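You operate a simulated robot arm through the tools that you are given. There is no shell and no other tool. Be economical: measure what you need, move in short steps, check, and stop when the job is done.

You run a simulated two-armed robot. Do the job below in one go: nothing can be reset, and whatever is moved stays where it is left.

## Task
Take the white roll and put it on the top of the carton with the teal sticker. Take the can labelled "WAX" from the packing bench and put it on the side table top. Put the grey logger on the brown mat. Close the packing drawer. Take the orange reel and leave it on the blue book. Stack the tub marked "M6" from the crate lid on top of the tub labelled "M8". Take the cream clamp and leave it on the wall ledge. Open the keyboard drawer. Do these in any order. Set down upright: can, grey logger, orange reel, cream clamp.

The check looks at the end state, three seconds after you hand in, the way a careful person would. Anything else that was tipped, shoved, dropped, spilled or broken makes it a failure. A push-on lid holds only when it is set on centred and level and pressed home; a screw cap is set on level and turned clockwise until tight.

## Robot
Two 6-joint arms with two-finger grippers on one trunk, on a base that drives. Base frame: it is fixed to the floor where the robot stands at the start and does not move with it; the origin is under the middle of the robot, x ahead of it, y to its left, z up; the surface under the hand at the start is at about z = 0.88. Units: m, degrees, N and s.
The left shoulder is at the start at [0.03, 0.178, 1.038], the right one opposite. With the tool pointing down near the work surface each hand reaches from about 0.42 to 0.84 m from the robot's upright axis, wherever it stands, measured 20 degrees to its own side. Places, roughly: blue book [-2.5, 2.25, 0.75]; blue tub, green tub, red tub [-2.5, 2.25, 0.75]; brown mat (20x22 cm) [0.46, 0.52, 0.88]; cream can, cream oil can, grey can [-3.25, 0, 0.75]; cream clamp (3x5x5 cm) [-4, 2.2, 0.8]; grey logger [-3.25, 0, 0.75]; keyboard drawer [-2.7, 4.4, 1.2]; orange reel (8x8x12 cm) [-2.5, 2.1, 0.7]; packing drawer [-3.3, 0.4, 0.7]; side table top (17x22 cm) [-4.48, 2.94, 0.8]; top of the carton with the teal sticker [-2.4, 2.9, 1.5]; wall ledge [-2.4, -1.6, 1]; white roll (6x6x3 cm) [0.5, 0.1, 0.9]. Payload 2.54 kg a hand.
Tool frame (each hand has its own): the origin (TCP) lies between the finger pads and is the grasp point; the fingertips stand 0.03 m ahead of it; z points along the fingers, y is the line along which they close. Largest opening 0.116 m; the body of the gripper starts 0.095 m behind the TCP.
Orientation is that of the tool frame in the base frame, as a unit quaternion [w, x, y, z]. With the fingers straight down and closing along the base's y, the tool's x points along the base's -x, its y along +y and its z along -z.

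## Interface
- The arms move only by the tool move_arm. It takes "left_rows", "right_rows" or both (then of equal length, played together; a hand with none holds still); each is a list that holds one entry, the list of rows, each a list of 7 numbers: the shift along the tool's x, y, z in units of 20 mm (1.0 is 20 mm), then the turn, a rotation vector about the tool's x, y, z in units of 6 degrees (1.0 is 6 degrees), then the gripper command, from -1 (shut) to 1 (fully open), values between in proportion. In form: [[[tx, ty, tz, ax, ay, az, fingers], ...]]. A call has 1 to 10 rows; each row shifts and turns the commanded pose from where the row before left it, along the tool's axes as they then stand. A call with a number of a shift or a turn outside -1 to 1 is refused whole. A row lasts 0.2 s, in which the tool goes at most 0.05 m and 8.6 degrees; a call with a longer step from one row to the next is refused whole, and so is a gripper value outside its range. A pose out of reach is approached as far as the arm can. The call stops where the force on the tool passes 40 N (or 10 N more than at its start, if that is more) or the arm is blocked; 0.2 s more then pass. The fingers move at their own pace (about 0.153 m/s each) and stop on an object; they squeeze with about 22 N. The grip force told is the motor's: it shows also when the fingers shut on nothing. Time passes only in rows, and 0.2 s behind the last, so rows that do not move let the fingers close. It gives the time, the measured TCP pose, the force on the tool (base axes), the opening and the grip force at its end, in the units of the frame above (readings bear some noise), with the torque about the TCP (base axes, N m) and any sound that the robot's microphone picked up.
- Cameras (640 x 400 px; columns grow to the right, rows downward): "scene" is now at [0.0367, 0.0442, 1.7666]; the picture's right is [0.46, -0.89, 0.00], its down [-0.74, -0.38, -0.56] and it looks along [0.50, 0.26, -0.83] (base axes); focal length 263 px, centre (320, 200). "left" rides on the left gripper at [0.069, 0.015, -0.122] in its tool frame; the picture's right is [-0.21, 0.98, 0.00], its down [-0.83, -0.18, -0.53] and it looks along [-0.52, -0.11, 0.85] (tool axes); focal length 251 px, centre (320, 200). "right" rides on the right gripper at [0.069, -0.015, -0.122] in its tool frame; the picture's right is [0.21, 0.98, 0.00], its down [-0.83, 0.18, -0.53] and it looks along [-0.52, 0.11, 0.85] (tool axes); focal length 251 px, centre (320, 200). There is no depth. A picture from a camera that has moved, and an enlarged one, comes with that camera's place and axes in the base frame and with its lens. The place of the scene camera against the robot may be out by one fixed shift of up to 0.025 m in any direction.
- snapshot(camera): a new picture of that camera. The clock stands still meanwhile.
- raise_lower(by): slides the trunk up (or, below 0, down) by that many m; the arms and the scene camera ride with it, the base frame stays. It gives what a move gives, with no picture.
- steer(legs): drives the robot by 1 to 6 legs, each [ahead, left, turn to the left] in m, m and degrees, along the robot's own axes; the way and the turn of a leg run together, so that a leg with both is an arc; at most 1.5 m and 180 degrees a leg. The arms and the cameras ride along, it lands a little off, and it stops where it bumps. It gives what a move gives.
- pan_tilt(pan, tilt): turns the head with the scene camera to pan (to the left, within 143 degrees either way) and tilt (down, from -29 to 69), counted from straight ahead of the robot. It gives what a move gives.
- enlarge(camera, box): a new picture of the part [left, top, right, bottom] of that camera's present view, enlarged. The clock stands still meanwhile.
- hand_in(): hands the job in; it is judged then, once.

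Work in short steps. Places have to be worked out from the pictures, the camera data and where the tool is seen: move nearer, look again, correct. Check each grasp and each placing, and mend what went wrong. You have 207 turns and 202 pictures in all, those below and enlarged ones among them. Open the grippers and draw the arms clear of the work before you hand the job in, unless the task says otherwise; then end with one line.

The tools are called after ">>>" as a command line: name --argument value ..., lists and objects as JSON in quotes. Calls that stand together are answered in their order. move_arm: Moves the arms, as the interface text tells. Its arguments: {"type":"object","properties":{"left_rows":{"type":"array","items":{"type":"array","items":{"type":"array","items":{"type":"number"}}}},"right_rows":{"type":"array","items":{"type":"array","items":{"type":"array","items":{"type":"number"}}}}},"required":[]} The other tools are called the same way: raise_lower (by) slides the trunk up or down; steer (legs) drives the base; pan_tilt (pan, tilt) turns the head that bears the scene camera; snapshot (camera) takes a picture; enlarge (camera, box) takes an enlarged picture of a part of a camera's view; hand_in () hands the job in.

At the start:

```text
time: 0.0
left_eef_pos: [0.3777, 0.4601, 1.1389]
left_orientation: [0.0, 0.0, 1.0, 0.0]
left_wrist_force: [-0.1, 0.0, -0.2]
left_ft_torque: [0.01, 0.01, 0.02]
left_finger_gap: 0.1158
left_grip_force: 0.0
right_eef_pos: [0.4285, 0.0221, 1.2037]
right_orientation: [0.001, 0.0, 1.0, -0.001]
right_wrist_force: [-0.6, -0.3, 0.1]
right_ft_torque: [-0.02, 0.03, -0.01]
right_finger_gap: 0.1161
right_grip_force: 0.2
trunk travel left (down, up): [-0.25, 0.29]
robot x, y, heading: [-0.0034, -0.0015, -0.0]
head pan, tilt: [27.4, 56.0]
```

scene: 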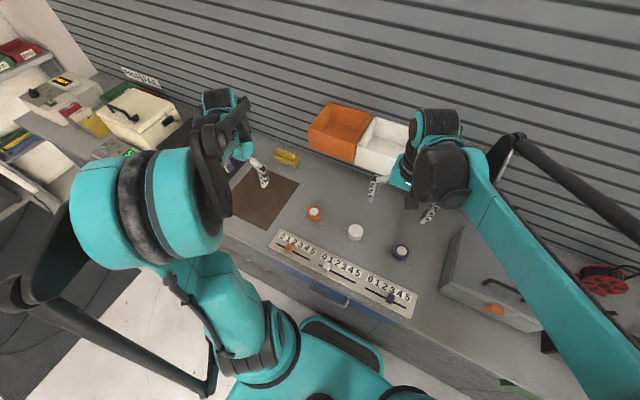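
right: 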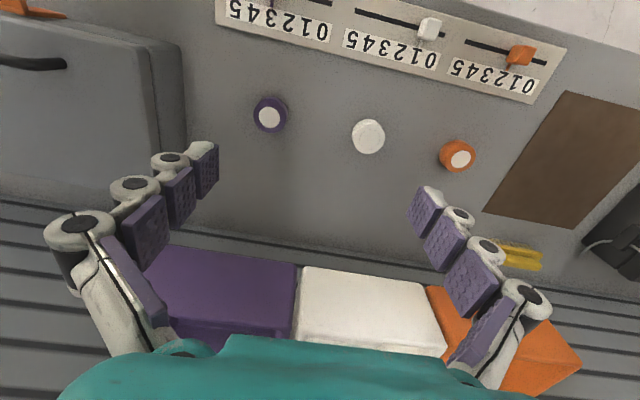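
left: 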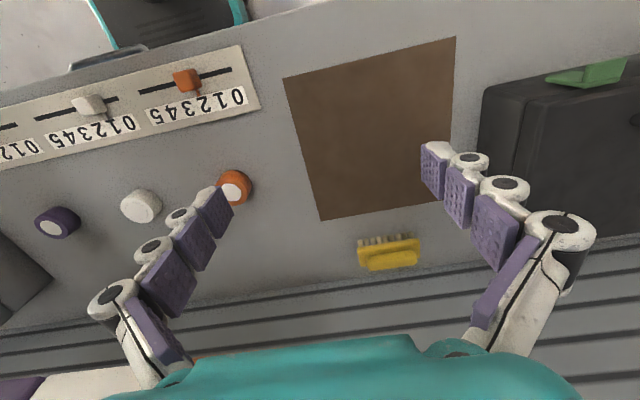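

I can see the white roll, roughly at (0.47, 0.11) from the right camera. I'll bring the right hand over it and partway down, then check.

>>> move_arm --right_rows '[[[-0.22, 0.455, 1, 0, 0, 0, 1], [-0.22, 0.455, 1, 0, 0, 0, 1], [-0.22, 0.455, 1, 0, 0, 0, 1], [-0.22, 0.455, 1, 0, 0, 0, 1], [-0.22, 0.455, 1, 0, 0, 0, 1], [-0.22, 0.455, 1, 0, 0, 0, 1], [-0.22, 0.455, 1, 0, 0, 0, 1], [-0.22, 0.455, 1, 0, 0, 0, 1], [-0.22, 0.455, 1, 0, 0, 0, 1], [-0.22, 0.455, 1, 0, 0, 0, 1]]]'

>>> snapshot --camera "right"

```text
time: 2.2
left_eef_pos: [0.3778, 0.461, 1.1386]
left_orientation: [0.001, 0.0, 1.0, 0.0]
left_wrist_force: [-0.8, 0.1, -0.2]
left_ft_torque: [0.0, 0.02, 0.0]
left_finger_gap: 0.1161
left_grip_force: 0.0
right_eef_pos: [0.4733, 0.1132, 1.0039]
right_orientation: [0.001, 0.0, 1.0, 0.0]
right_wrist_force: [-0.9, 0.5, 0.1]
right_ft_torque: [-0.01, -0.01, 0.02]
right_finger_gap: 0.1159
right_grip_force: 0.0
trunk travel left (down, up): [-0.25, 0.29]
robot x, y, heading: [0.0022, -0.0044, 0.1]
head pan, tilt: [27.4, 56.0]
```

```text
198 pictures are left
camera right: at [0.4046, 0.0982, 1.125], right [-0.21, 0.98, 0.0], down [0.83, 0.18, 0.53], along [0.52, 0.11, -0.85], focal length 251 px, centre (320, 200)
```

right: 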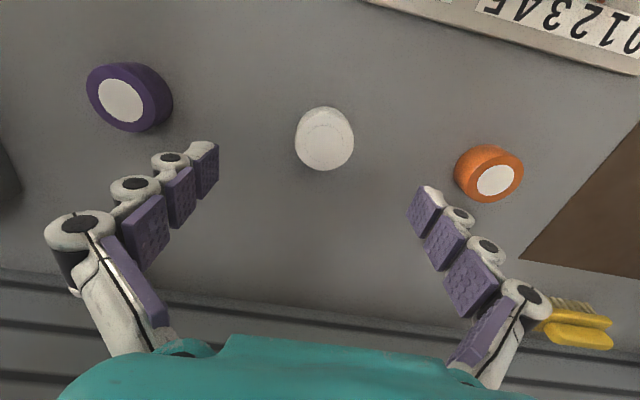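

The roll is almost under the hand (0.472, 0.116), so I go down and grip it.

>>> move_arm --right_rows '[[[0.05, 0.14, 1, 0, 0, 0, 0.6], [0, 0, 1, 0, 0, 0, 0.6], [0, 0, 1, 0, 0, 0, 0.6], [0, 0, 1, 0, 0, 0, 0.6], [0, 0, 0.4, 0, 0, 0, 0.6], [0, 0, 0, 0, 0, 0, -1], [0, 0, 0, 0, 0, 0, -1], [0, 0, 0, 0, 0, 0, -1]]]'

>>> snapshot --camera "right"

```text
time: 4.0
left_eef_pos: [0.3763, 0.4599, 1.1378]
left_orientation: [-0.001, 0.0, 1.0, 0.001]
left_wrist_force: [0.0, -0.4, 0.6]
left_ft_torque: [0.0, 0.0, -0.02]
left_finger_gap: 0.1159
left_grip_force: 0.1
right_eef_pos: [0.4708, 0.1168, 0.9167]
right_orientation: [0.0, 0.0, 1.0, 0.0]
right_wrist_force: [-0.4, 0.9, 0.3]
right_ft_torque: [0.0, -0.01, 0.03]
right_finger_gap: 0.0515
right_grip_force: 22.4
trunk travel left (down, up): [-0.25, 0.29]
robot x, y, heading: [0.0005, 0.0006, 0.1]
head pan, tilt: [27.4, 56.0]
```

```text
197 pictures are left
camera right: at [0.4027, 0.1001, 1.0372], right [-0.21, 0.98, 0.0], down [0.83, 0.18, 0.53], along [0.52, 0.11, -0.85], focal length 251 px, centre (320, 200)
```

right: 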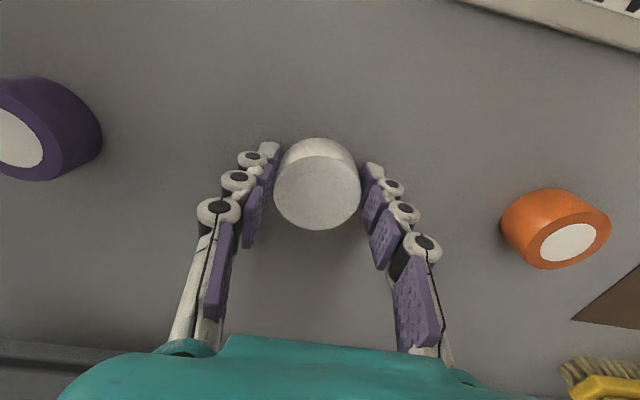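

The roll is gripped (gap 5.2 cm). I'll lift both hands clear and look round to the left and behind.

>>> move_arm --right_rows '[[[0, 0, -1, 0, 0, 0, -1], [0, 0, -1, 0, 0, 0, -1], [0, 0, -1, 0, 0, 0, -1], [0, 0, -1, 0, 0, 0, -1], [0, 0, -1, 0, 0, 0, -1], [0, 0, -1, 0, 0, 0, -1], [0, 0, -1, 0, 0, 0, -1], [0, 0, -1, 0, 0, 0, -1], [0, 0, -1, 0, 0, 0, -1], [0, 0, -1, 0, 0, 0, -1]]]'

>>> pan_tilt --pan 135 --tilt 15

>>> snapshot --camera "scene"

>>> pan_tilt --pan -140 --tilt 15

>>> snapshot --camera "scene"

```text
time: 6.2
left_eef_pos: [0.3772, 0.4585, 1.1387]
left_orientation: [-0.001, 0.0, 1.0, 0.0]
left_wrist_force: [-0.1, -0.6, -0.3]
left_ft_torque: [-0.01, -0.03, 0.01]
left_finger_gap: 0.116
left_grip_force: 0.1
right_eef_pos: [0.4698, 0.116, 1.1169]
right_orientation: [0.0, -0.001, 1.0, 0.0]
right_wrist_force: [0.0, -0.2, -0.1]
right_ft_torque: [0.01, 0.0, 0.0]
right_finger_gap: 0.0519
right_grip_force: 22.4
trunk travel left (down, up): [-0.25, 0.29]
robot x, y, heading: [-0.0007, -0.0001, -0.1]
head pan, tilt: [27.4, 56.0]
```

```text
time: 8.1
left_eef_pos: [0.3781, 0.4599, 1.1384]
left_orientation: [0.001, 0.0, 1.0, 0.0]
left_wrist_force: [-0.5, -0.6, -0.2]
left_ft_torque: [-0.02, 0.0, -0.01]
left_finger_gap: 0.1159
left_grip_force: 0.1
right_eef_pos: [0.4715, 0.1161, 1.1148]
right_orientation: [0.0, 0.0, 1.0, 0.0]
right_wrist_force: [0.0, 0.6, -1.2]
right_ft_torque: [0.03, -0.02, 0.0]
right_finger_gap: 0.0513
right_grip_force: 21.8
trunk travel left (down, up): [-0.25, 0.29]
robot x, y, heading: [-0.0009, -0.0024, -0.0]
head pan, tilt: [135.0, 15.0]
```

```text
196 pictures are left
camera scene: at [-0.0923, 0.0777, 1.8281], right [0.71, 0.71, 0.0], down [0.18, -0.18, -0.97], along [-0.68, 0.68, -0.26], focal length 263 px, centre (320, 200)
```

scene: 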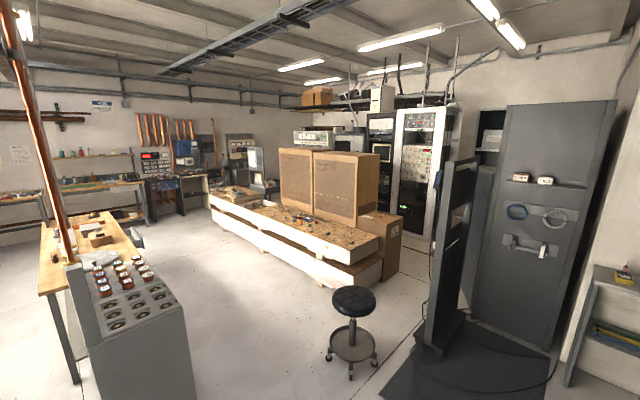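

```text
time: 11.8
left_eef_pos: [0.3785, 0.4595, 1.1378]
left_orientation: [0.0, 0.0, 1.0, 0.0]
left_wrist_force: [-0.2, 0.2, -0.4]
left_ft_torque: [0.01, -0.02, 0.0]
left_finger_gap: 0.116
left_grip_force: 0.1
right_eef_pos: [0.474, 0.1155, 1.1156]
right_orientation: [0.0, 0.0, 1.0, 0.0]
right_wrist_force: [1.2, -0.1, -1.4]
right_ft_torque: [-0.02, 0.0, -0.03]
right_finger_gap: 0.0515
right_grip_force: 21.8
trunk travel left (down, up): [-0.25, 0.29]
robot x, y, heading: [0.0003, 0.0011, 0.2]
head pan, tilt: [-140.0, 15.0]
```

```text
195 pictures are left
camera scene: at [-0.0978, -0.0485, 1.8281], right [-0.64, 0.77, 0.0], down [0.2, 0.17, -0.97], along [-0.74, -0.62, -0.26], focal length 263 px, centre (320, 200)
```

scene: 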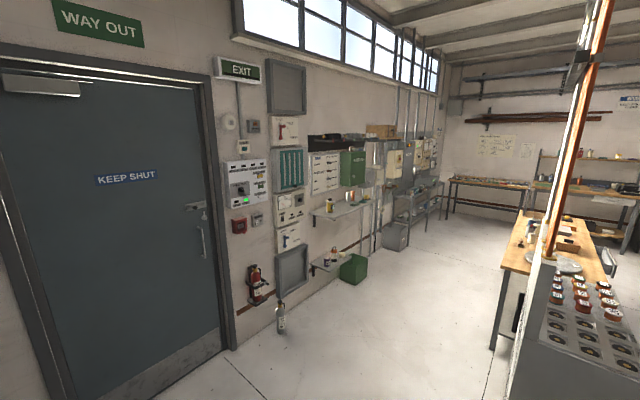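

Next I enlarge parts of both views to identify the fixtures.

>>> enlarge --camera "scene" --box '[220, 100, 460, 300]'

>>> pan_tilt --pan 135 --tilt 15

>>> enlarge --camera "scene" --box '[200, 70, 440, 300]'

>>> enlarge --camera "scene" --box '[0, 130, 240, 300]'

```text
2.00 times, centred on (340, 200) of scene
camera zoom: at [-0.0978, -0.0485, 1.8281], right [-0.64, 0.77, 0.0], down [0.2, 0.17, -0.97], along [-0.74, -0.62, -0.26], focal length 526 px, centre (280, 200)
```

zoom: 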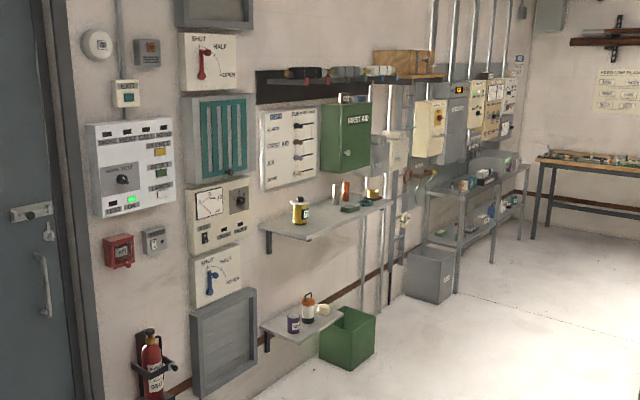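

```text
time: 15.7
left_eef_pos: [0.3771, 0.4594, 1.1383]
left_orientation: [0.001, -0.001, 1.0, 0.0]
left_wrist_force: [-0.4, 0.3, 0.4]
left_ft_torque: [-0.03, -0.02, 0.03]
left_finger_gap: 0.116
left_grip_force: 0.1
right_eef_pos: [0.4719, 0.1162, 1.1165]
right_orientation: [0.0, 0.0, 1.0, 0.0]
right_wrist_force: [0.1, 0.0, -0.4]
right_ft_torque: [-0.01, 0.01, -0.01]
right_finger_gap: 0.0514
right_grip_force: 22.3
trunk travel left (down, up): [-0.25, 0.29]
robot x, y, heading: [0.0017, -0.0011, 0.1]
head pan, tilt: [135.0, 15.0]
```

```text
1.74 times, centred on (320, 185) of scene
camera zoom: at [-0.0923, 0.0777, 1.8281], right [0.71, 0.71, 0.0], down [0.18, -0.18, -0.97], along [-0.68, 0.68, -0.26], focal length 458 px, centre (320, 226)
```

zoom: 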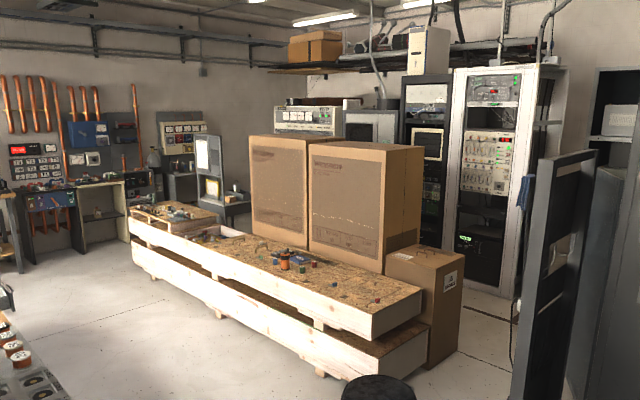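

```text
2.35 times, centred on (120, 215) of scene
camera zoom: at [-0.0923, 0.0777, 1.8281], right [0.71, 0.71, 0.0], down [0.18, -0.18, -0.97], along [-0.68, 0.68, -0.26], focal length 619 px, centre (791, 165)
```

zoom: 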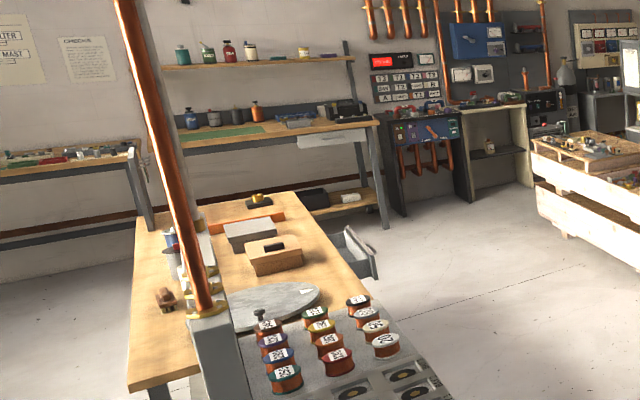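

The crate with cartons lies along y≈1.9–2.6 and the packing bench sits behind a grey cabinet. I'll tuck the hands in, raise the trunk, back off, turn round and look.

>>> move_arm --left_rows '[[[0, -0.9, 0, 0, 0, 0, 1], [0, -0.9, 0, 0, 0, 0, 1], [0, -0.9, 0, 0, 0, 0, 1], [0, -0.9, 0, 0, 0, 0, 1], [0, -0.9, 0, 0, 0, 0, 1], [0, -0.9, 0, 0, 0, 0, 1], [0, -0.9, 0, 0, 0, 0, 1], [0, -0.9, 0, 0, 0, 0, 1], [0, -0.9, 0, 0, 0, 0, 1], [0, -0.9, 0, 0, 0, 0, 1]]]' --right_rows '[[[0.2, -1, 0, 0, 0, 0, -1], [0.2, -1, 0, 0, 0, 0, -1], [0.2, -1, 0, 0, 0, 0, -1], [0.2, -1, 0, 0, 0, 0, -1], [0.2, -1, 0, 0, 0, 0, -1], [0.2, -1, 0, 0, 0, 0, -1], [0.2, -1, 0, 0, 0, 0, -1], [0.2, -1, 0, 0, 0, 0, -1], [0.2, -1, 0, 0, 0, 0, -1], [0.2, -1, 0, 0, 0, 0, -1]]]'

>>> raise_lower --by 0.25

>>> steer --legs '[[-0.45, 0, 0], [0, 0, 180], [0, -0.7, 0]]'

>>> pan_tilt --pan 0 --tilt 35

>>> snapshot --camera "scene"

```text
time: 17.9
left_eef_pos: [0.3773, 0.2777, 1.1389]
left_orientation: [-0.001, 0.0, 1.0, 0.002]
left_wrist_force: [-0.7, -0.6, -1.0]
left_ft_torque: [0.0, -0.02, 0.03]
left_finger_gap: 0.1159
left_grip_force: 0.0
right_eef_pos: [0.4318, -0.0848, 1.1172]
right_orientation: [0.0, 0.0, 1.0, 0.0]
right_wrist_force: [-0.4, -0.7, -1.2]
right_ft_torque: [0.04, 0.0, 0.03]
right_finger_gap: 0.0514
right_grip_force: 21.6
trunk travel left (down, up): [-0.25, 0.29]
robot x, y, heading: [0.001, -0.0035, -0.0]
head pan, tilt: [135.0, 15.0]
```

```text
time: 20.4
left_eef_pos: [0.3775, 0.2795, 1.3878]
left_orientation: [0.0, 0.0, 1.0, 0.0]
left_wrist_force: [0.0, 0.0, -1.1]
left_ft_torque: [0.03, -0.05, -0.02]
left_finger_gap: 0.1163
left_grip_force: 0.1
right_eef_pos: [0.432, -0.0839, 1.3669]
right_orientation: [0.0, 0.001, 1.0, 0.0]
right_wrist_force: [0.5, -0.2, -0.5]
right_ft_torque: [0.02, 0.01, -0.01]
right_finger_gap: 0.0513
right_grip_force: 22.3
trunk travel left (down, up): [-0.5, 0.04]
robot x, y, heading: [-0.0005, -0.0013, -0.2]
head pan, tilt: [135.0, 15.0]
```

```text
time: 33.9
left_eef_pos: [-0.8252, 0.4201, 1.3886]
left_orientation: [-0.001, 1.0, -0.004, 0.0]
left_wrist_force: [0.4, 0.0, 0.1]
left_ft_torque: [-0.03, -0.01, 0.01]
left_finger_gap: 0.1161
left_grip_force: 0.0
right_eef_pos: [-0.8781, 0.7828, 1.3659]
right_orientation: [0.001, 1.0, -0.003, 0.0]
right_wrist_force: [-0.1, -0.3, -0.8]
right_ft_torque: [0.02, 0.01, 0.02]
right_finger_gap: 0.0511
right_grip_force: 21.9
trunk travel left (down, up): [-0.5, 0.04]
robot x, y, heading: [-0.4492, 0.698, 179.5]
head pan, tilt: [135.0, 15.0]
```

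```text
time: 36.1
left_eef_pos: [-0.8245, 0.4199, 1.3881]
left_orientation: [0.001, 1.0, -0.003, -0.001]
left_wrist_force: [-0.4, 1.1, 0.6]
left_ft_torque: [-0.03, 0.0, 0.01]
left_finger_gap: 0.1159
left_grip_force: 0.0
right_eef_pos: [-0.878, 0.7826, 1.3672]
right_orientation: [0.0, 1.0, -0.004, 0.001]
right_wrist_force: [1.0, 0.8, -1.5]
right_ft_torque: [0.03, -0.03, 0.0]
right_finger_gap: 0.0514
right_grip_force: 22.2
trunk travel left (down, up): [-0.5, 0.04]
robot x, y, heading: [-0.4474, 0.698, 179.6]
head pan, tilt: [0.0, 35.0]
```

```text
191 pictures are left
camera scene: at [-0.5006, 0.7082, 2.0461], right [0.01, 1.0, 0.0], down [0.57, 0.0, -0.82], along [-0.82, 0.01, -0.57], focal length 263 px, centre (320, 200)
```

scene: 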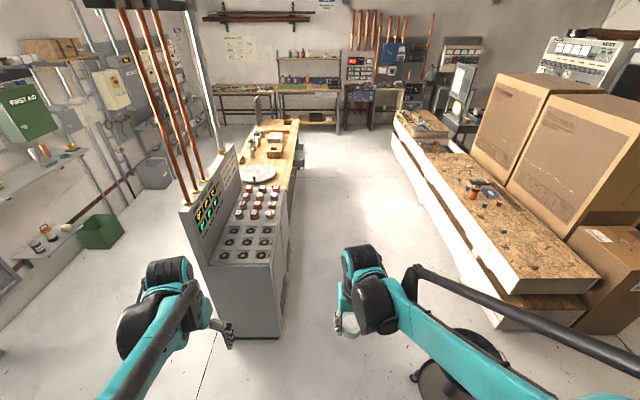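

The aisle is open with the stool on the right and the cabinet on the left. I'll drive between them to x≈-2.4, turn to face the crate and look.

>>> steer --legs '[[0.3, -0.14, 0], [1.0, 0, 0], [0.65, -0.1, 0], [0, 0, -90]]'

>>> pan_tilt --pan 0 --tilt 30

>>> snapshot --camera "scene"

```text
time: 50.2
left_eef_pos: [-2.6805, 1.3229, 1.3874]
left_orientation: [-0.001, -0.704, 0.71, 0.001]
left_wrist_force: [-1.2, 1.1, -0.2]
left_ft_torque: [0.0, -0.02, 0.01]
left_finger_gap: 0.1161
left_grip_force: 0.1
right_eef_pos: [-2.3167, 1.3757, 1.3672]
right_orientation: [0.001, -0.704, 0.71, 0.0]
right_wrist_force: [0.1, -1.0, -1.5]
right_ft_torque: [-0.02, 0.01, -0.01]
right_finger_gap: 0.0509
right_grip_force: 22.4
trunk travel left (down, up): [-0.5, 0.04]
robot x, y, heading: [-2.4041, 0.9441, 89.3]
head pan, tilt: [0.0, 35.0]
```

```text
time: 50.8
left_eef_pos: [-2.6795, 1.3229, 1.388]
left_orientation: [0.0, -0.704, 0.71, 0.0]
left_wrist_force: [0.1, 0.4, 0.4]
left_ft_torque: [0.02, 0.0, -0.02]
left_finger_gap: 0.116
left_grip_force: 0.0
right_eef_pos: [-2.3166, 1.374, 1.3677]
right_orientation: [0.0, -0.704, 0.71, 0.0]
right_wrist_force: [0.2, 0.6, -1.1]
right_ft_torque: [-0.02, 0.02, -0.01]
right_finger_gap: 0.0514
right_grip_force: 22.1
trunk travel left (down, up): [-0.5, 0.04]
robot x, y, heading: [-2.4027, 0.9449, 89.5]
head pan, tilt: [0.0, 30.0]
```

```text
190 pictures are left
camera scene: at [-2.4, 1.0154, 2.0539], right [1.0, -0.01, 0.0], down [0.0, -0.5, -0.87], along [0.01, 0.87, -0.5], focal length 263 px, centre (320, 200)
```

scene: 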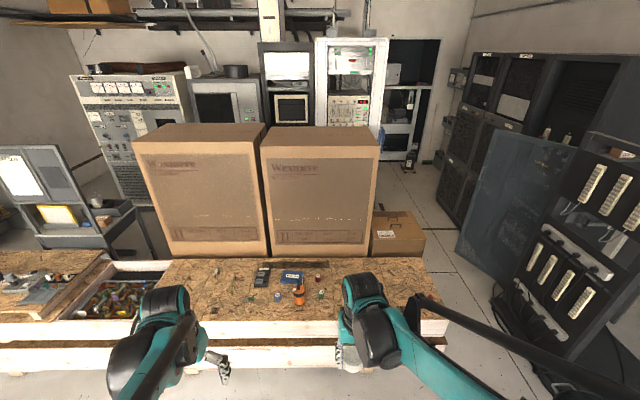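

The front faces show no sticker, but the place given matches the right-hand carton (x −2.73 to −2.05, y 2.43 to 3.1). I'll look down to see my own base size and zoom on the crate lid items.

>>> enlarge --camera "scene" --box '[220, 230, 400, 340]'

>>> pan_tilt --pan 0 --tilt 69

>>> snapshot --camera "scene"

```text
3.56 times, centred on (310, 285) of scene
camera zoom: at [-2.4, 1.0154, 2.0539], right [1.0, -0.01, 0.0], down [0.0, -0.5, -0.87], along [0.01, 0.87, -0.5], focal length 935 px, centre (356, -102)
```

zoom: 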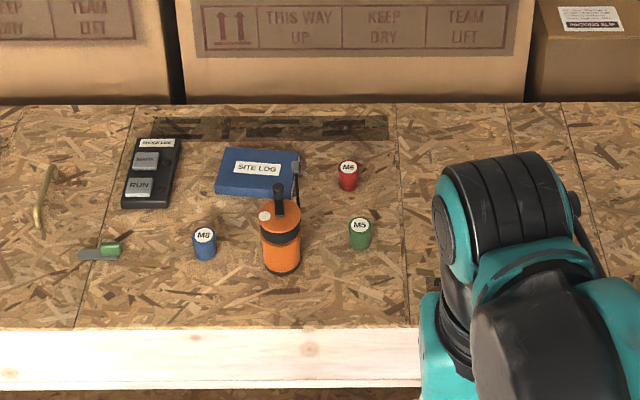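

```text
time: 51.9
left_eef_pos: [-2.6791, 1.3234, 1.3876]
left_orientation: [0.0, -0.704, 0.71, 0.0]
left_wrist_force: [0.0, -0.2, 0.5]
left_ft_torque: [-0.03, 0.04, -0.01]
left_finger_gap: 0.1159
left_grip_force: 0.0
right_eef_pos: [-2.3164, 1.3749, 1.3673]
right_orientation: [0.001, -0.705, 0.71, 0.0]
right_wrist_force: [0.3, -0.5, -0.5]
right_ft_torque: [-0.02, 0.02, -0.01]
right_finger_gap: 0.051
right_grip_force: 21.6
trunk travel left (down, up): [-0.5, 0.04]
robot x, y, heading: [-2.4044, 0.9442, 89.3]
head pan, tilt: [0.0, 68.8]
```

```text
188 pictures are left
camera scene: at [-2.4004, 0.9809, 2.0025], right [1.0, -0.01, 0.0], down [-0.01, -0.93, -0.36], along [0.0, 0.36, -0.93], focal length 263 px, centre (320, 200)
```

scene: 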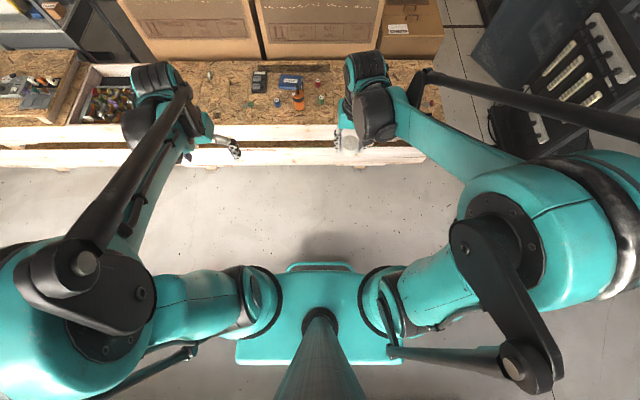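

Tubs are M8 blue, M6 red and M5 green, with the orange reel and the book behind it. I'll drive closer, lower the trunk, and use the left hand there while the right keeps the roll.

>>> steer --legs '[[0.48, -0.03, 0.7]]'

>>> raise_lower --by -0.3

>>> snapshot --camera "left"

>>> pan_tilt --pan 10 --tilt 55

>>> snapshot --camera "scene"

```text
time: 54.8
left_eef_pos: [-2.6502, 1.804, 1.388]
left_orientation: [0.001, -0.706, 0.708, 0.0]
left_wrist_force: [-0.4, 0.7, -0.4]
left_ft_torque: [0.03, 0.01, -0.01]
left_finger_gap: 0.1159
left_grip_force: 0.1
right_eef_pos: [-2.2878, 1.8589, 1.366]
right_orientation: [0.0, -0.706, 0.708, 0.001]
right_wrist_force: [0.3, -0.4, -0.6]
right_ft_torque: [-0.01, -0.02, 0.02]
right_finger_gap: 0.0513
right_grip_force: 21.9
trunk travel left (down, up): [-0.5, 0.04]
robot x, y, heading: [-2.3715, 1.4224, 90.0]
head pan, tilt: [0.0, 68.8]
```

```text
time: 57.8
left_eef_pos: [-2.6497, 1.805, 1.0881]
left_orientation: [-0.001, -0.707, 0.708, 0.0]
left_wrist_force: [-0.8, 0.3, 0.3]
left_ft_torque: [-0.01, 0.0, -0.02]
left_finger_gap: 0.1164
left_grip_force: 0.1
right_eef_pos: [-2.2874, 1.8573, 1.0667]
right_orientation: [0.0, -0.706, 0.708, 0.0]
right_wrist_force: [0.4, 0.5, -0.4]
right_ft_torque: [-0.02, -0.02, -0.01]
right_finger_gap: 0.0511
right_grip_force: 22.1
trunk travel left (down, up): [-0.2, 0.34]
robot x, y, heading: [-2.3714, 1.429, 90.0]
head pan, tilt: [0.0, 68.8]
```

```text
187 pictures are left
camera left: at [-2.6651, 1.7353, 1.2095], right [-0.98, 0.22, 0.0], down [0.18, 0.83, 0.53], along [0.11, 0.52, -0.85], focal length 251 px, centre (320, 200)
```

left: 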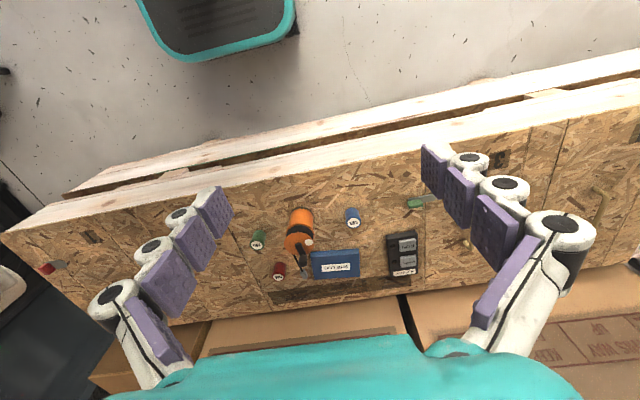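

```text
time: 58.5
left_eef_pos: [-2.6497, 1.8039, 1.0883]
left_orientation: [0.0, -0.707, 0.708, 0.0]
left_wrist_force: [0.4, 0.6, -0.5]
left_ft_torque: [0.01, -0.01, 0.01]
left_finger_gap: 0.116
left_grip_force: 0.0
right_eef_pos: [-2.2869, 1.8595, 1.0667]
right_orientation: [0.0, -0.707, 0.708, 0.001]
right_wrist_force: [0.1, -0.4, -0.6]
right_ft_torque: [0.0, 0.0, 0.0]
right_finger_gap: 0.0512
right_grip_force: 22.0
trunk travel left (down, up): [-0.2, 0.34]
robot x, y, heading: [-2.3735, 1.4284, 89.8]
head pan, tilt: [10.0, 55.0]
```

```text
186 pictures are left
camera scene: at [-2.3803, 1.4795, 1.7178], right [0.99, 0.17, 0.0], down [0.14, -0.81, -0.57], along [-0.1, 0.56, -0.82], focal length 263 px, centre (320, 200)
```

scene: 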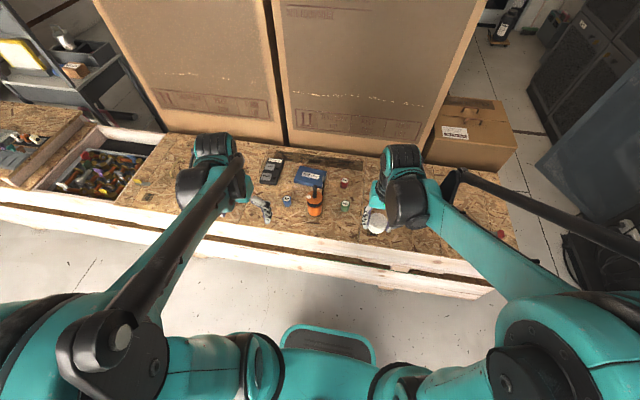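

I'll zoom on the items with the left camera to understand the reel's shape.

>>> enlarge --camera "left" --box '[230, 180, 430, 300]'

>>> enlarge --camera "scene" --box '[250, 140, 380, 230]'

```text
3.20 times, centred on (330, 240) of left
camera zoom: at [-2.6651, 1.7353, 1.2094], right [-0.98, 0.22, 0.0], down [0.18, 0.83, 0.53], along [0.11, 0.52, -0.85], focal length 805 px, centre (288, 72)
```

zoom: 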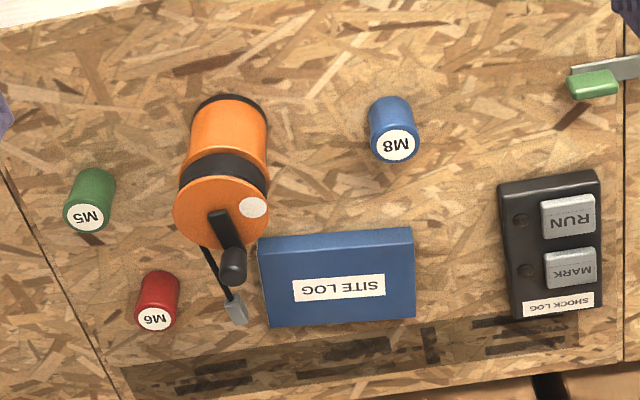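

```text
4.44 times, centred on (315, 185) of scene
camera zoom: at [-2.3803, 1.4795, 1.7178], right [0.99, 0.17, 0.0], down [0.14, -0.81, -0.57], along [-0.1, 0.56, -0.82], focal length 1169 px, centre (342, 267)
```

zoom: 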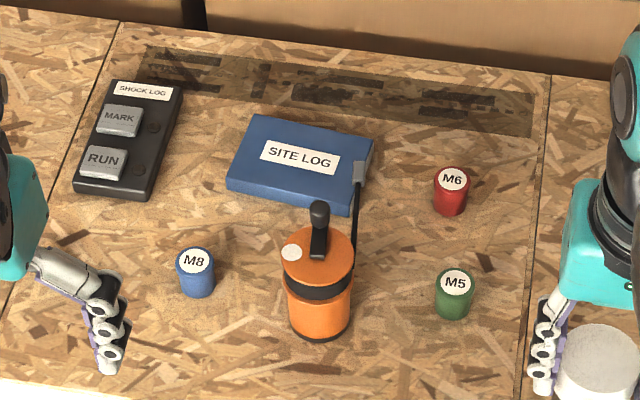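

The reel is a ~7 cm cylinder with a crank on top, near (-2.55, 2.06). I'll bring the left hand forward over it and look again to triangulate.

>>> move_arm --left_rows '[[[-1, -0.4, 0.1, 0, 0, 0, 1], [-1, -0.4, 0.1, 0, 0, 0, 1], [-1, -0.4, 0.1, 0, 0, 0, 1], [-1, -0.4, 0.1, 0, 0, 0, 1], [-1, -0.4, 0.1, 0, 0, 0, 1], [-1, -0.4, 0.1, 0, 0, 0, 1], [-1, -0.4, 0.1, 0, 0, 0, 1], [-1, -0.4, 0.1, 0, 0, 0, 1], [-1, -0.4, 0.1, 0, 0, 0, 1], [-1, -0.4, 0.1, 0, 0, 0, 1]]]'

>>> snapshot --camera "left"

```text
time: 60.7
left_eef_pos: [-2.5697, 2.0053, 1.0686]
left_orientation: [-0.001, -0.706, 0.708, 0.001]
left_wrist_force: [-0.5, 0.2, -0.4]
left_ft_torque: [-0.04, 0.03, -0.03]
left_finger_gap: 0.1159
left_grip_force: 0.1
right_eef_pos: [-2.2879, 1.8593, 1.0665]
right_orientation: [0.0, -0.706, 0.708, 0.0]
right_wrist_force: [-0.7, 0.3, -0.6]
right_ft_torque: [-0.05, 0.02, 0.01]
right_finger_gap: 0.0512
right_grip_force: 22.4
trunk travel left (down, up): [-0.2, 0.34]
robot x, y, heading: [-2.3677, 1.43, 89.7]
head pan, tilt: [10.0, 55.0]
```

```text
183 pictures are left
camera left: at [-2.5843, 1.9357, 1.1896], right [-0.98, 0.22, 0.0], down [0.18, 0.83, 0.53], along [0.11, 0.52, -0.85], focal length 251 px, centre (320, 200)
```

left: 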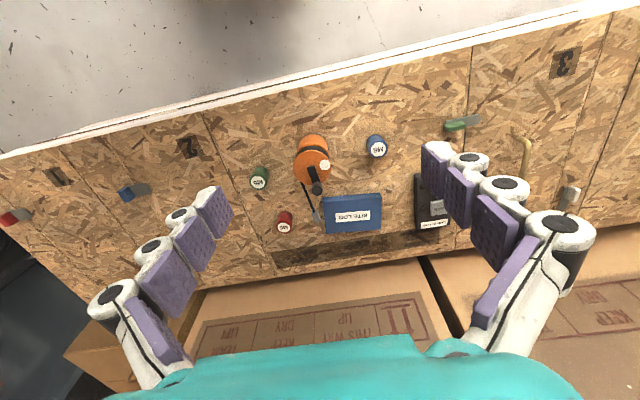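

Triangulation gives the crate lid at z≈0.65, the reel at (-2.53, 2.14) with its top at 0.74, and M6 at (-2.41, 2.30). I'll drive 0.13 forward, then bring the left hand over the reel.

>>> steer --legs '[[0.13, 0, 0.3]]'

>>> move_arm --left_rows '[[[0, -0.4, 1, 0, 0, 0, 1], [0, -0.4, 1, 0, 0, 0, 1], [0, -0.4, 1, 0, 0, 0, 1], [0, -0.4, 1, 0, 0, 0, 1], [0, -0.4, 1, 0, 0, 0, 1], [0, 0, 1, 0, 0, 0, 1], [0, 0, 1, 0, 0, 0, 1]]]'

>>> snapshot --camera "left"

```text
time: 62.0
left_eef_pos: [-2.5732, 2.1351, 1.0682]
left_orientation: [0.001, 0.708, -0.706, 0.0]
left_wrist_force: [0.4, 0.0, -0.2]
left_ft_torque: [-0.07, -0.05, -0.01]
left_finger_gap: 0.1159
left_grip_force: 0.1
right_eef_pos: [-2.2896, 1.991, 1.0662]
right_orientation: [0.001, 0.708, -0.706, 0.001]
right_wrist_force: [0.4, 0.5, -0.8]
right_ft_torque: [-0.05, 0.05, -0.02]
right_finger_gap: 0.0509
right_grip_force: 22.0
trunk travel left (down, up): [-0.2, 0.34]
robot x, y, heading: [-2.3731, 1.5585, 90.0]
head pan, tilt: [10.0, 55.0]
```

```text
time: 63.6
left_eef_pos: [-2.532, 2.1326, 0.9282]
left_orientation: [0.0, 0.708, -0.706, 0.0]
left_wrist_force: [0.8, -0.2, -1.0]
left_ft_torque: [-0.02, 0.0, -0.03]
left_finger_gap: 0.1156
left_grip_force: 0.1
right_eef_pos: [-2.29, 1.9903, 1.0667]
right_orientation: [-0.001, 0.708, -0.706, 0.0]
right_wrist_force: [0.3, 0.1, -1.6]
right_ft_torque: [-0.02, 0.0, -0.02]
right_finger_gap: 0.0511
right_grip_force: 21.7
trunk travel left (down, up): [-0.2, 0.34]
robot x, y, heading: [-2.37, 1.5582, 90.3]
head pan, tilt: [10.0, 55.0]
```

```text
182 pictures are left
camera left: at [-2.5474, 2.0643, 1.0496], right [-0.98, 0.21, 0.0], down [0.18, 0.83, 0.53], along [0.11, 0.52, -0.85], focal length 251 px, centre (320, 200)
```

left: 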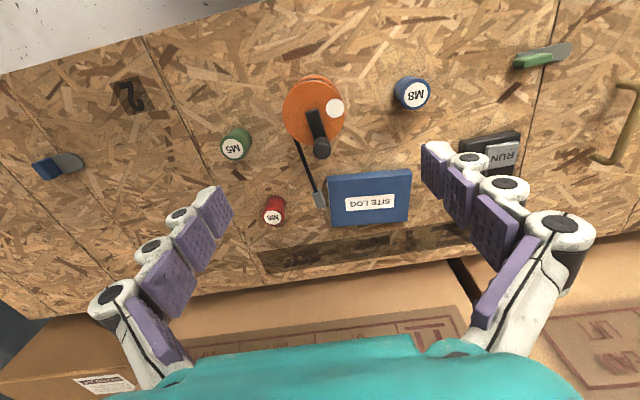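

The reel is centred at about (-2.527, 2.127). I'll descend straight over it, crank between the fingers, and grip.

>>> move_arm --left_rows '[[[0.15, -0.12, 1, 0, 0, 0, 0.75], [0.15, -0.12, 1, 0, 0, 0, 0.75], [0, 0, 1, 0, 0, 0, 0.75], [0, 0, 1, 0, 0, 0, 0.75], [0, 0, 1, 0, 0, 0, 0.75], [0, 0, 1, 0, 0, 0, 0.75], [0, 0, 1, 0, 0, 0, 0.75], [0, 0, 1, 0, 0, 0, 0.75], [0, 0, 1, 0, 0, 0, 0.75]]]'

>>> snapshot --camera "left"

>>> snapshot --camera "scene"

```text
time: 65.6
left_eef_pos: [-2.5282, 2.1274, 0.7471]
left_orientation: [0.0, 0.708, -0.706, 0.0]
left_wrist_force: [0.6, 1.0, 0.0]
left_ft_torque: [-0.01, 0.01, -0.01]
left_finger_gap: 0.1014
left_grip_force: 0.1
right_eef_pos: [-2.2902, 1.9907, 1.0667]
right_orientation: [-0.001, 0.708, -0.706, 0.0]
right_wrist_force: [1.0, 0.2, -1.7]
right_ft_torque: [0.0, 0.0, 0.01]
right_finger_gap: 0.0512
right_grip_force: 22.0
trunk travel left (down, up): [-0.2, 0.34]
robot x, y, heading: [-2.3693, 1.5616, 90.3]
head pan, tilt: [10.0, 55.0]
```

```text
181 pictures are left
camera left: at [-2.5421, 2.0582, 0.8692], right [-0.98, 0.21, 0.0], down [0.18, 0.83, 0.53], along [0.11, 0.52, -0.85], focal length 251 px, centre (320, 200)
```

left: 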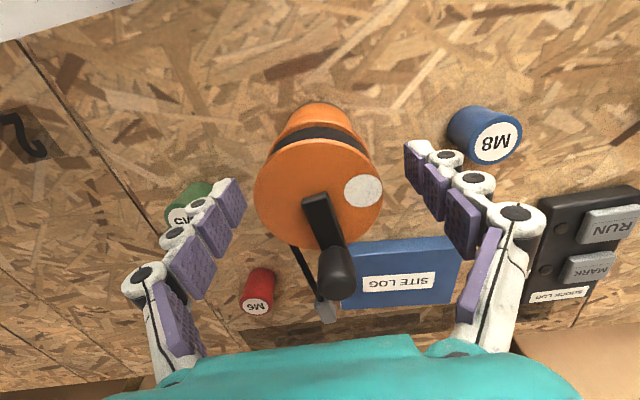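

```text
180 pictures are left
camera scene: at [-2.3809, 1.6106, 1.7178], right [0.98, 0.18, 0.0], down [0.15, -0.81, -0.57], along [-0.1, 0.56, -0.82], focal length 263 px, centre (320, 200)
```

scene: 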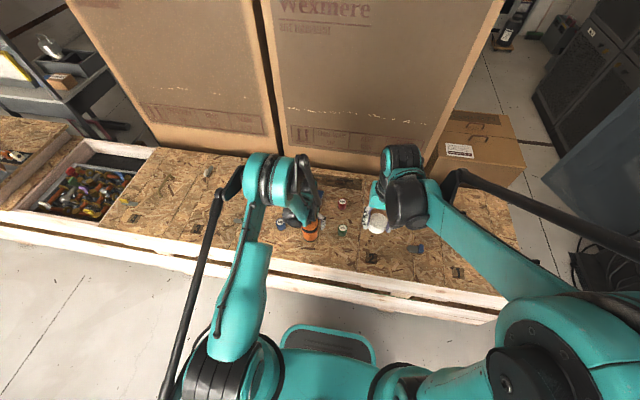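

The reel sits between the fingers. I'll go 3.5 cm lower and grip.

>>> move_arm --left_rows '[[[-0.3, -0.12, 0.9, 0, 0, 0, 0.75], [0, 0, 0.9, 0, 0, 0, 0.75], [0, 0, 0, 0, 0, 0, -1], [0, 0, 0, 0, 0, 0, -1], [0, 0, 0, 0, 0, 0, -1]]]'

>>> snapshot --camera "left"

```text
time: 66.8
left_eef_pos: [-2.5259, 2.1335, 0.7135]
left_orientation: [0.0, 0.708, -0.706, 0.001]
left_wrist_force: [1.8, 2.4, 6.4]
left_ft_torque: [0.04, -0.18, -0.04]
left_finger_gap: 0.0722
left_grip_force: 22.1
right_eef_pos: [-2.289, 1.9891, 1.0676]
right_orientation: [-0.001, 0.708, -0.706, 0.0]
right_wrist_force: [-0.2, 0.2, -0.7]
right_ft_torque: [-0.01, -0.01, 0.0]
right_finger_gap: 0.051
right_grip_force: 21.7
trunk travel left (down, up): [-0.2, 0.34]
robot x, y, heading: [-2.3746, 1.5544, 90.1]
head pan, tilt: [10.0, 55.0]
```

```text
179 pictures are left
camera left: at [-2.54, 2.064, 0.8339], right [-0.98, 0.21, 0.0], down [0.18, 0.83, 0.53], along [0.11, 0.52, -0.85], focal length 251 px, centre (320, 200)
```

left: 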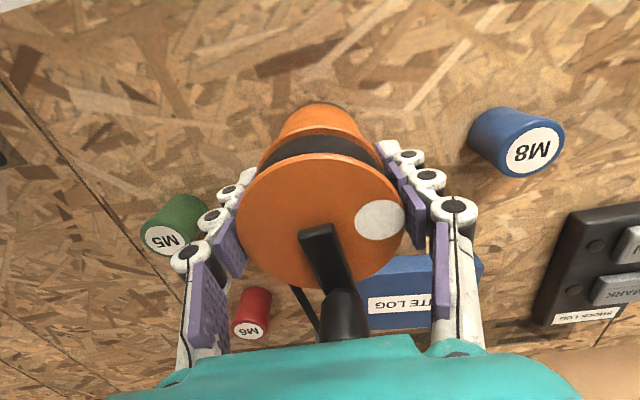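

The grip is on the hub (gap 7.2 cm). I'll lift 8 cm and check the hold.

>>> move_arm --left_rows '[[[0, 0, -1, 0, 0, 0, -1], [0, 0, -1, 0, 0, 0, -1], [0, 0, -1, 0, 0, 0, -1], [0, 0, -1, 0, 0, 0, -1], [-1, 0.35, -0.2, 0, 0, 0, -1], [-1, 0.35, 0, 0, 0, 0, -1], [-1, 0.35, 0, 0, 0, 0, -1], [-1, 0.35, 0, 0, 0, 0, -1]]]'

>>> snapshot --camera "left"

>>> enlarge --camera "scene" --box '[230, 130, 390, 270]'

```text
time: 68.6
left_eef_pos: [-2.5542, 2.2139, 0.7982]
left_orientation: [0.0, 0.709, -0.705, -0.001]
left_wrist_force: [-0.2, 0.5, -3.5]
left_ft_torque: [-0.05, 0.0, -0.02]
left_finger_gap: 0.0716
left_grip_force: 21.8
right_eef_pos: [-2.2901, 1.9911, 1.0664]
right_orientation: [0.0, 0.708, -0.706, 0.001]
right_wrist_force: [-0.5, -0.2, -0.7]
right_ft_torque: [-0.02, 0.0, 0.0]
right_finger_gap: 0.0512
right_grip_force: 22.0
trunk travel left (down, up): [-0.2, 0.34]
robot x, y, heading: [-2.3683, 1.5583, 90.4]
head pan, tilt: [10.0, 55.0]
```

```text
178 pictures are left
camera left: at [-2.5692, 2.145, 0.9184], right [-0.98, 0.21, 0.0], down [0.18, 0.83, 0.53], along [0.11, 0.52, -0.85], focal length 251 px, centre (320, 200)
```

left: 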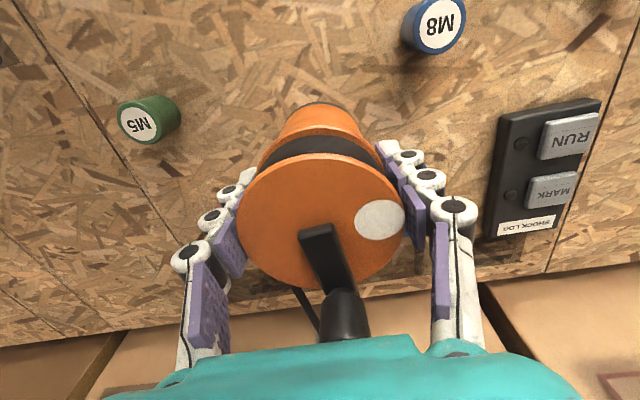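

```text
2.86 times, centred on (310, 200) of scene
camera zoom: at [-2.3811, 1.611, 1.7178], right [0.98, 0.18, 0.0], down [0.15, -0.81, -0.57], along [-0.1, 0.56, -0.82], focal length 752 px, centre (349, 200)
```

zoom: 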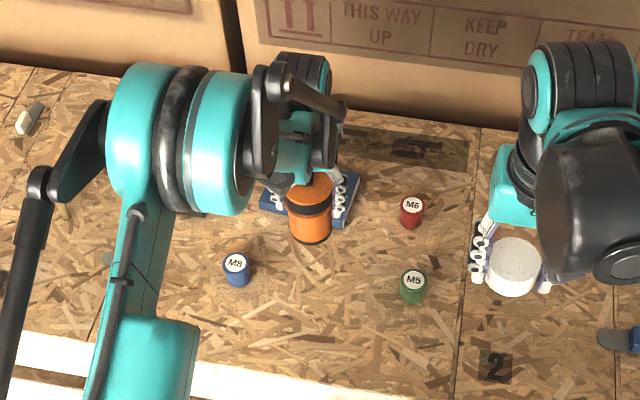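

Held upright. Now I move over the book centre (-2.583, 2.297) and lower until contact.

>>> move_arm --left_rows '[[[-1, 0.35, 0, 0, 0, 0, -1], [-1, 0.35, 0, 0, 0, 0, -1], [-1, 0.35, 0, 0, 0, 0, -1], [-1, 0.35, 0, 0, 0, 0, -1], [0, 0, 1, 0, 0, 0, -1], [0, 0, 1, 0, 0, 0, -1], [0, 0, 0.2, 0, 0, 0, -1]]]'

>>> snapshot --camera "left"

>>> enlarge --camera "scene" --box '[270, 150, 350, 210]'

```text
time: 70.2
left_eef_pos: [-2.5811, 2.2934, 0.7516]
left_orientation: [0.0, 0.708, -0.706, 0.0]
left_wrist_force: [-0.5, -0.6, -3.2]
left_ft_torque: [-0.05, -0.04, -0.02]
left_finger_gap: 0.0721
left_grip_force: 21.9
right_eef_pos: [-2.2892, 1.9899, 1.067]
right_orientation: [0.0, 0.708, -0.706, -0.001]
right_wrist_force: [-0.1, 0.0, -0.4]
right_ft_torque: [-0.02, 0.0, -0.01]
right_finger_gap: 0.0511
right_grip_force: 22.4
trunk travel left (down, up): [-0.2, 0.34]
robot x, y, heading: [-2.374, 1.5568, 90.3]
head pan, tilt: [10.0, 55.0]
```

```text
176 pictures are left
camera left: at [-2.5964, 2.2244, 0.8735], right [-0.98, 0.21, 0.0], down [0.18, 0.83, 0.53], along [0.11, 0.52, -0.85], focal length 251 px, centre (320, 200)
```

left: 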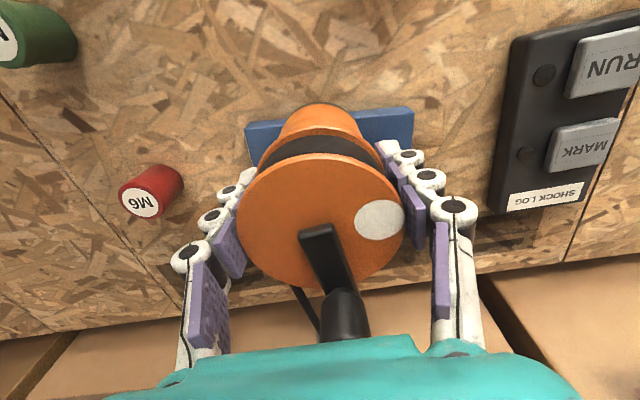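

```text
6.67 times, centred on (310, 180) of scene
camera zoom: at [-2.3808, 1.6104, 1.7179], right [0.98, 0.18, 0.0], down [0.15, -0.81, -0.57], along [-0.1, 0.56, -0.82], focal length 1754 px, centre (387, 333)
```

zoom: 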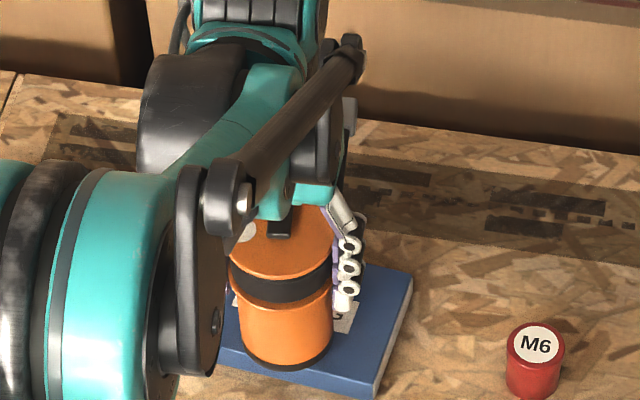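

The book spans y≈2.272–2.38, so the reel overhangs the front slightly. I'll move 3 cm further forward, then lower gently.

>>> move_arm --left_rows '[[[-0.75, 0.1, 0, 0, 0, 0, -1], [-0.75, 0.1, 0, 0, 0, 0, -1], [0, 0, 0.25, 0, 0, 0, -1], [0, 0, 0.25, 0, 0, 0, -1]]]'

>>> move_arm --left_rows '[[[0, 0, 0.2, 0, 0, 0, -1], [0, 0, 0, 0, 0, 0, -1]]]'

>>> snapshot --camera "left"

```text
time: 71.2
left_eef_pos: [-2.5852, 2.3047, 0.7565]
left_orientation: [0.0, 0.709, -0.706, 0.0]
left_wrist_force: [-0.4, -0.5, -3.0]
left_ft_torque: [-0.02, 0.0, -0.01]
left_finger_gap: 0.0721
left_grip_force: 22.1
left hand out of reach, approached as far as the arm can: row 1, 2, 3
right_eef_pos: [-2.2897, 1.9899, 1.0665]
right_orientation: [0.0, 0.708, -0.706, 0.0]
right_wrist_force: [0.3, 0.7, -1.0]
right_ft_torque: [-0.04, -0.02, -0.01]
right_finger_gap: 0.051
right_grip_force: 22.0
trunk travel left (down, up): [-0.2, 0.34]
robot x, y, heading: [-2.3682, 1.5546, 90.1]
head pan, tilt: [10.0, 55.0]
```

```text
time: 71.8
left_eef_pos: [-2.5852, 2.3022, 0.755]
left_orientation: [-0.001, 0.708, -0.706, 0.0]
left_wrist_force: [-0.6, 1.2, -4.6]
left_ft_torque: [-0.05, 0.02, 0.01]
left_finger_gap: 0.0719
left_grip_force: 22.3
left hand out of reach, approached as far as the arm can: row 1
right_eef_pos: [-2.2897, 1.99, 1.067]
right_orientation: [0.0, 0.708, -0.706, 0.0]
right_wrist_force: [-0.5, 0.0, -0.9]
right_ft_torque: [-0.07, -0.02, 0.01]
right_finger_gap: 0.0513
right_grip_force: 22.3
trunk travel left (down, up): [-0.2, 0.34]
robot x, y, heading: [-2.3718, 1.5617, 90.2]
head pan, tilt: [10.0, 55.0]
```

```text
174 pictures are left
camera left: at [-2.5999, 2.2327, 0.8746], right [-0.98, 0.21, 0.0], down [0.18, 0.83, 0.54], along [0.11, 0.52, -0.84], focal length 251 px, centre (320, 200)
```

left: 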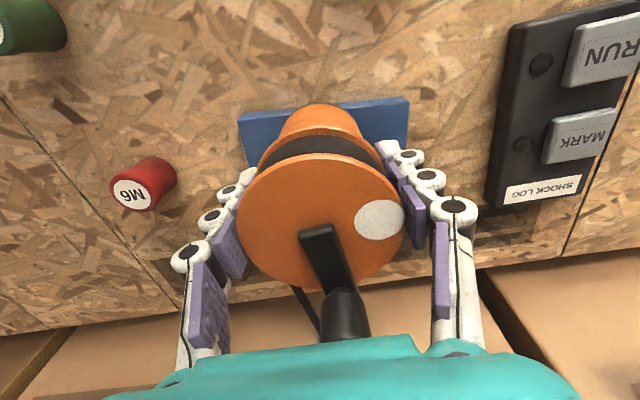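

The arm is at its reach limit, so I'll drive 2.5 cm forward and read again.

>>> steer --legs '[[0.025, 0, 0]]'

>>> move_arm --left_rows '[[[0, 0, 0, 0, 0, 0, -1]]]'

>>> snapshot --camera "left"

```text
time: 72.6
left_eef_pos: [-2.5851, 2.3279, 0.753]
left_orientation: [0.0, 0.708, -0.706, 0.0]
left_wrist_force: [1.2, -0.1, -5.2]
left_ft_torque: [-0.05, 0.03, 0.01]
left_finger_gap: 0.0721
left_grip_force: 21.4
right_eef_pos: [-2.29, 2.0161, 1.0663]
right_orientation: [0.0, 0.708, -0.706, 0.0]
right_wrist_force: [-0.4, 0.5, -1.2]
right_ft_torque: [-0.07, 0.02, -0.01]
right_finger_gap: 0.0509
right_grip_force: 21.7
trunk travel left (down, up): [-0.2, 0.34]
robot x, y, heading: [-2.3717, 1.5807, 90.1]
head pan, tilt: [10.0, 55.0]
```

```text
time: 73.0
left_eef_pos: [-2.5857, 2.3267, 0.7538]
left_orientation: [-0.001, 0.708, -0.706, -0.001]
left_wrist_force: [0.2, -1.0, -3.2]
left_ft_torque: [-0.05, -0.04, 0.01]
left_finger_gap: 0.0718
left_grip_force: 22.0
right_eef_pos: [-2.2892, 2.0143, 1.067]
right_orientation: [-0.001, 0.708, -0.706, 0.001]
right_wrist_force: [1.4, 1.0, -1.4]
right_ft_torque: [-0.03, 0.0, 0.01]
right_finger_gap: 0.0513
right_grip_force: 21.9
trunk travel left (down, up): [-0.2, 0.34]
robot x, y, heading: [-2.3716, 1.5808, 90.0]
head pan, tilt: [10.0, 55.0]
```

```text
173 pictures are left
camera left: at [-2.6001, 2.2569, 0.8747], right [-0.98, 0.21, 0.0], down [0.18, 0.83, 0.54], along [0.11, 0.52, -0.84], focal length 251 px, centre (320, 200)
```

left: 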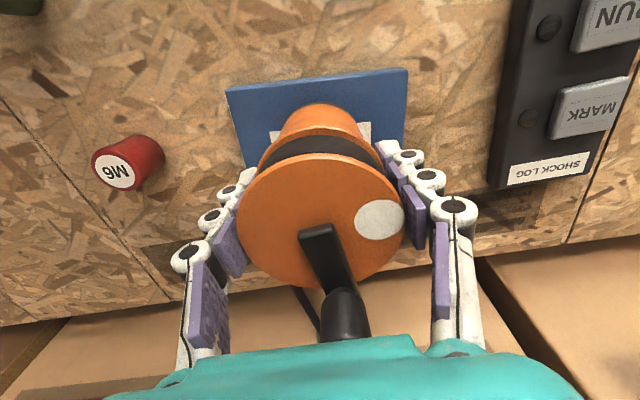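

The reel is now well on the book. I'll lower with the trunk in small steps, watching the force.

>>> raise_lower --by -0.012

>>> raise_lower --by -0.004

```text
time: 73.6
left_eef_pos: [-2.5861, 2.3275, 0.7424]
left_orientation: [-0.001, 0.708, -0.706, -0.001]
left_wrist_force: [-0.3, 0.6, -3.9]
left_ft_torque: [-0.01, 0.02, 0.0]
left_finger_gap: 0.072
left_grip_force: 21.4
right_eef_pos: [-2.2909, 2.0151, 1.0531]
right_orientation: [0.0, 0.709, -0.705, 0.001]
right_wrist_force: [-0.4, 0.1, -0.2]
right_ft_torque: [-0.01, 0.05, 0.0]
right_finger_gap: 0.0514
right_grip_force: 21.6
trunk travel left (down, up): [-0.188, 0.352]
robot x, y, heading: [-2.3717, 1.5816, 89.9]
head pan, tilt: [10.0, 55.0]
```

```text
time: 74.2
left_eef_pos: [-2.5848, 2.3264, 0.7385]
left_orientation: [-0.001, 0.709, -0.706, 0.0]
left_wrist_force: [-0.7, -0.6, -3.3]
left_ft_torque: [0.01, 0.01, 0.01]
left_finger_gap: 0.072
left_grip_force: 21.7
right_eef_pos: [-2.2894, 2.0149, 1.0506]
right_orientation: [0.0, 0.708, -0.706, 0.001]
right_wrist_force: [0.5, -0.4, 0.2]
right_ft_torque: [0.0, 0.0, -0.01]
right_finger_gap: 0.0513
right_grip_force: 22.2
trunk travel left (down, up): [-0.184, 0.356]
robot x, y, heading: [-2.3713, 1.5831, 90.3]
head pan, tilt: [10.0, 55.0]
```

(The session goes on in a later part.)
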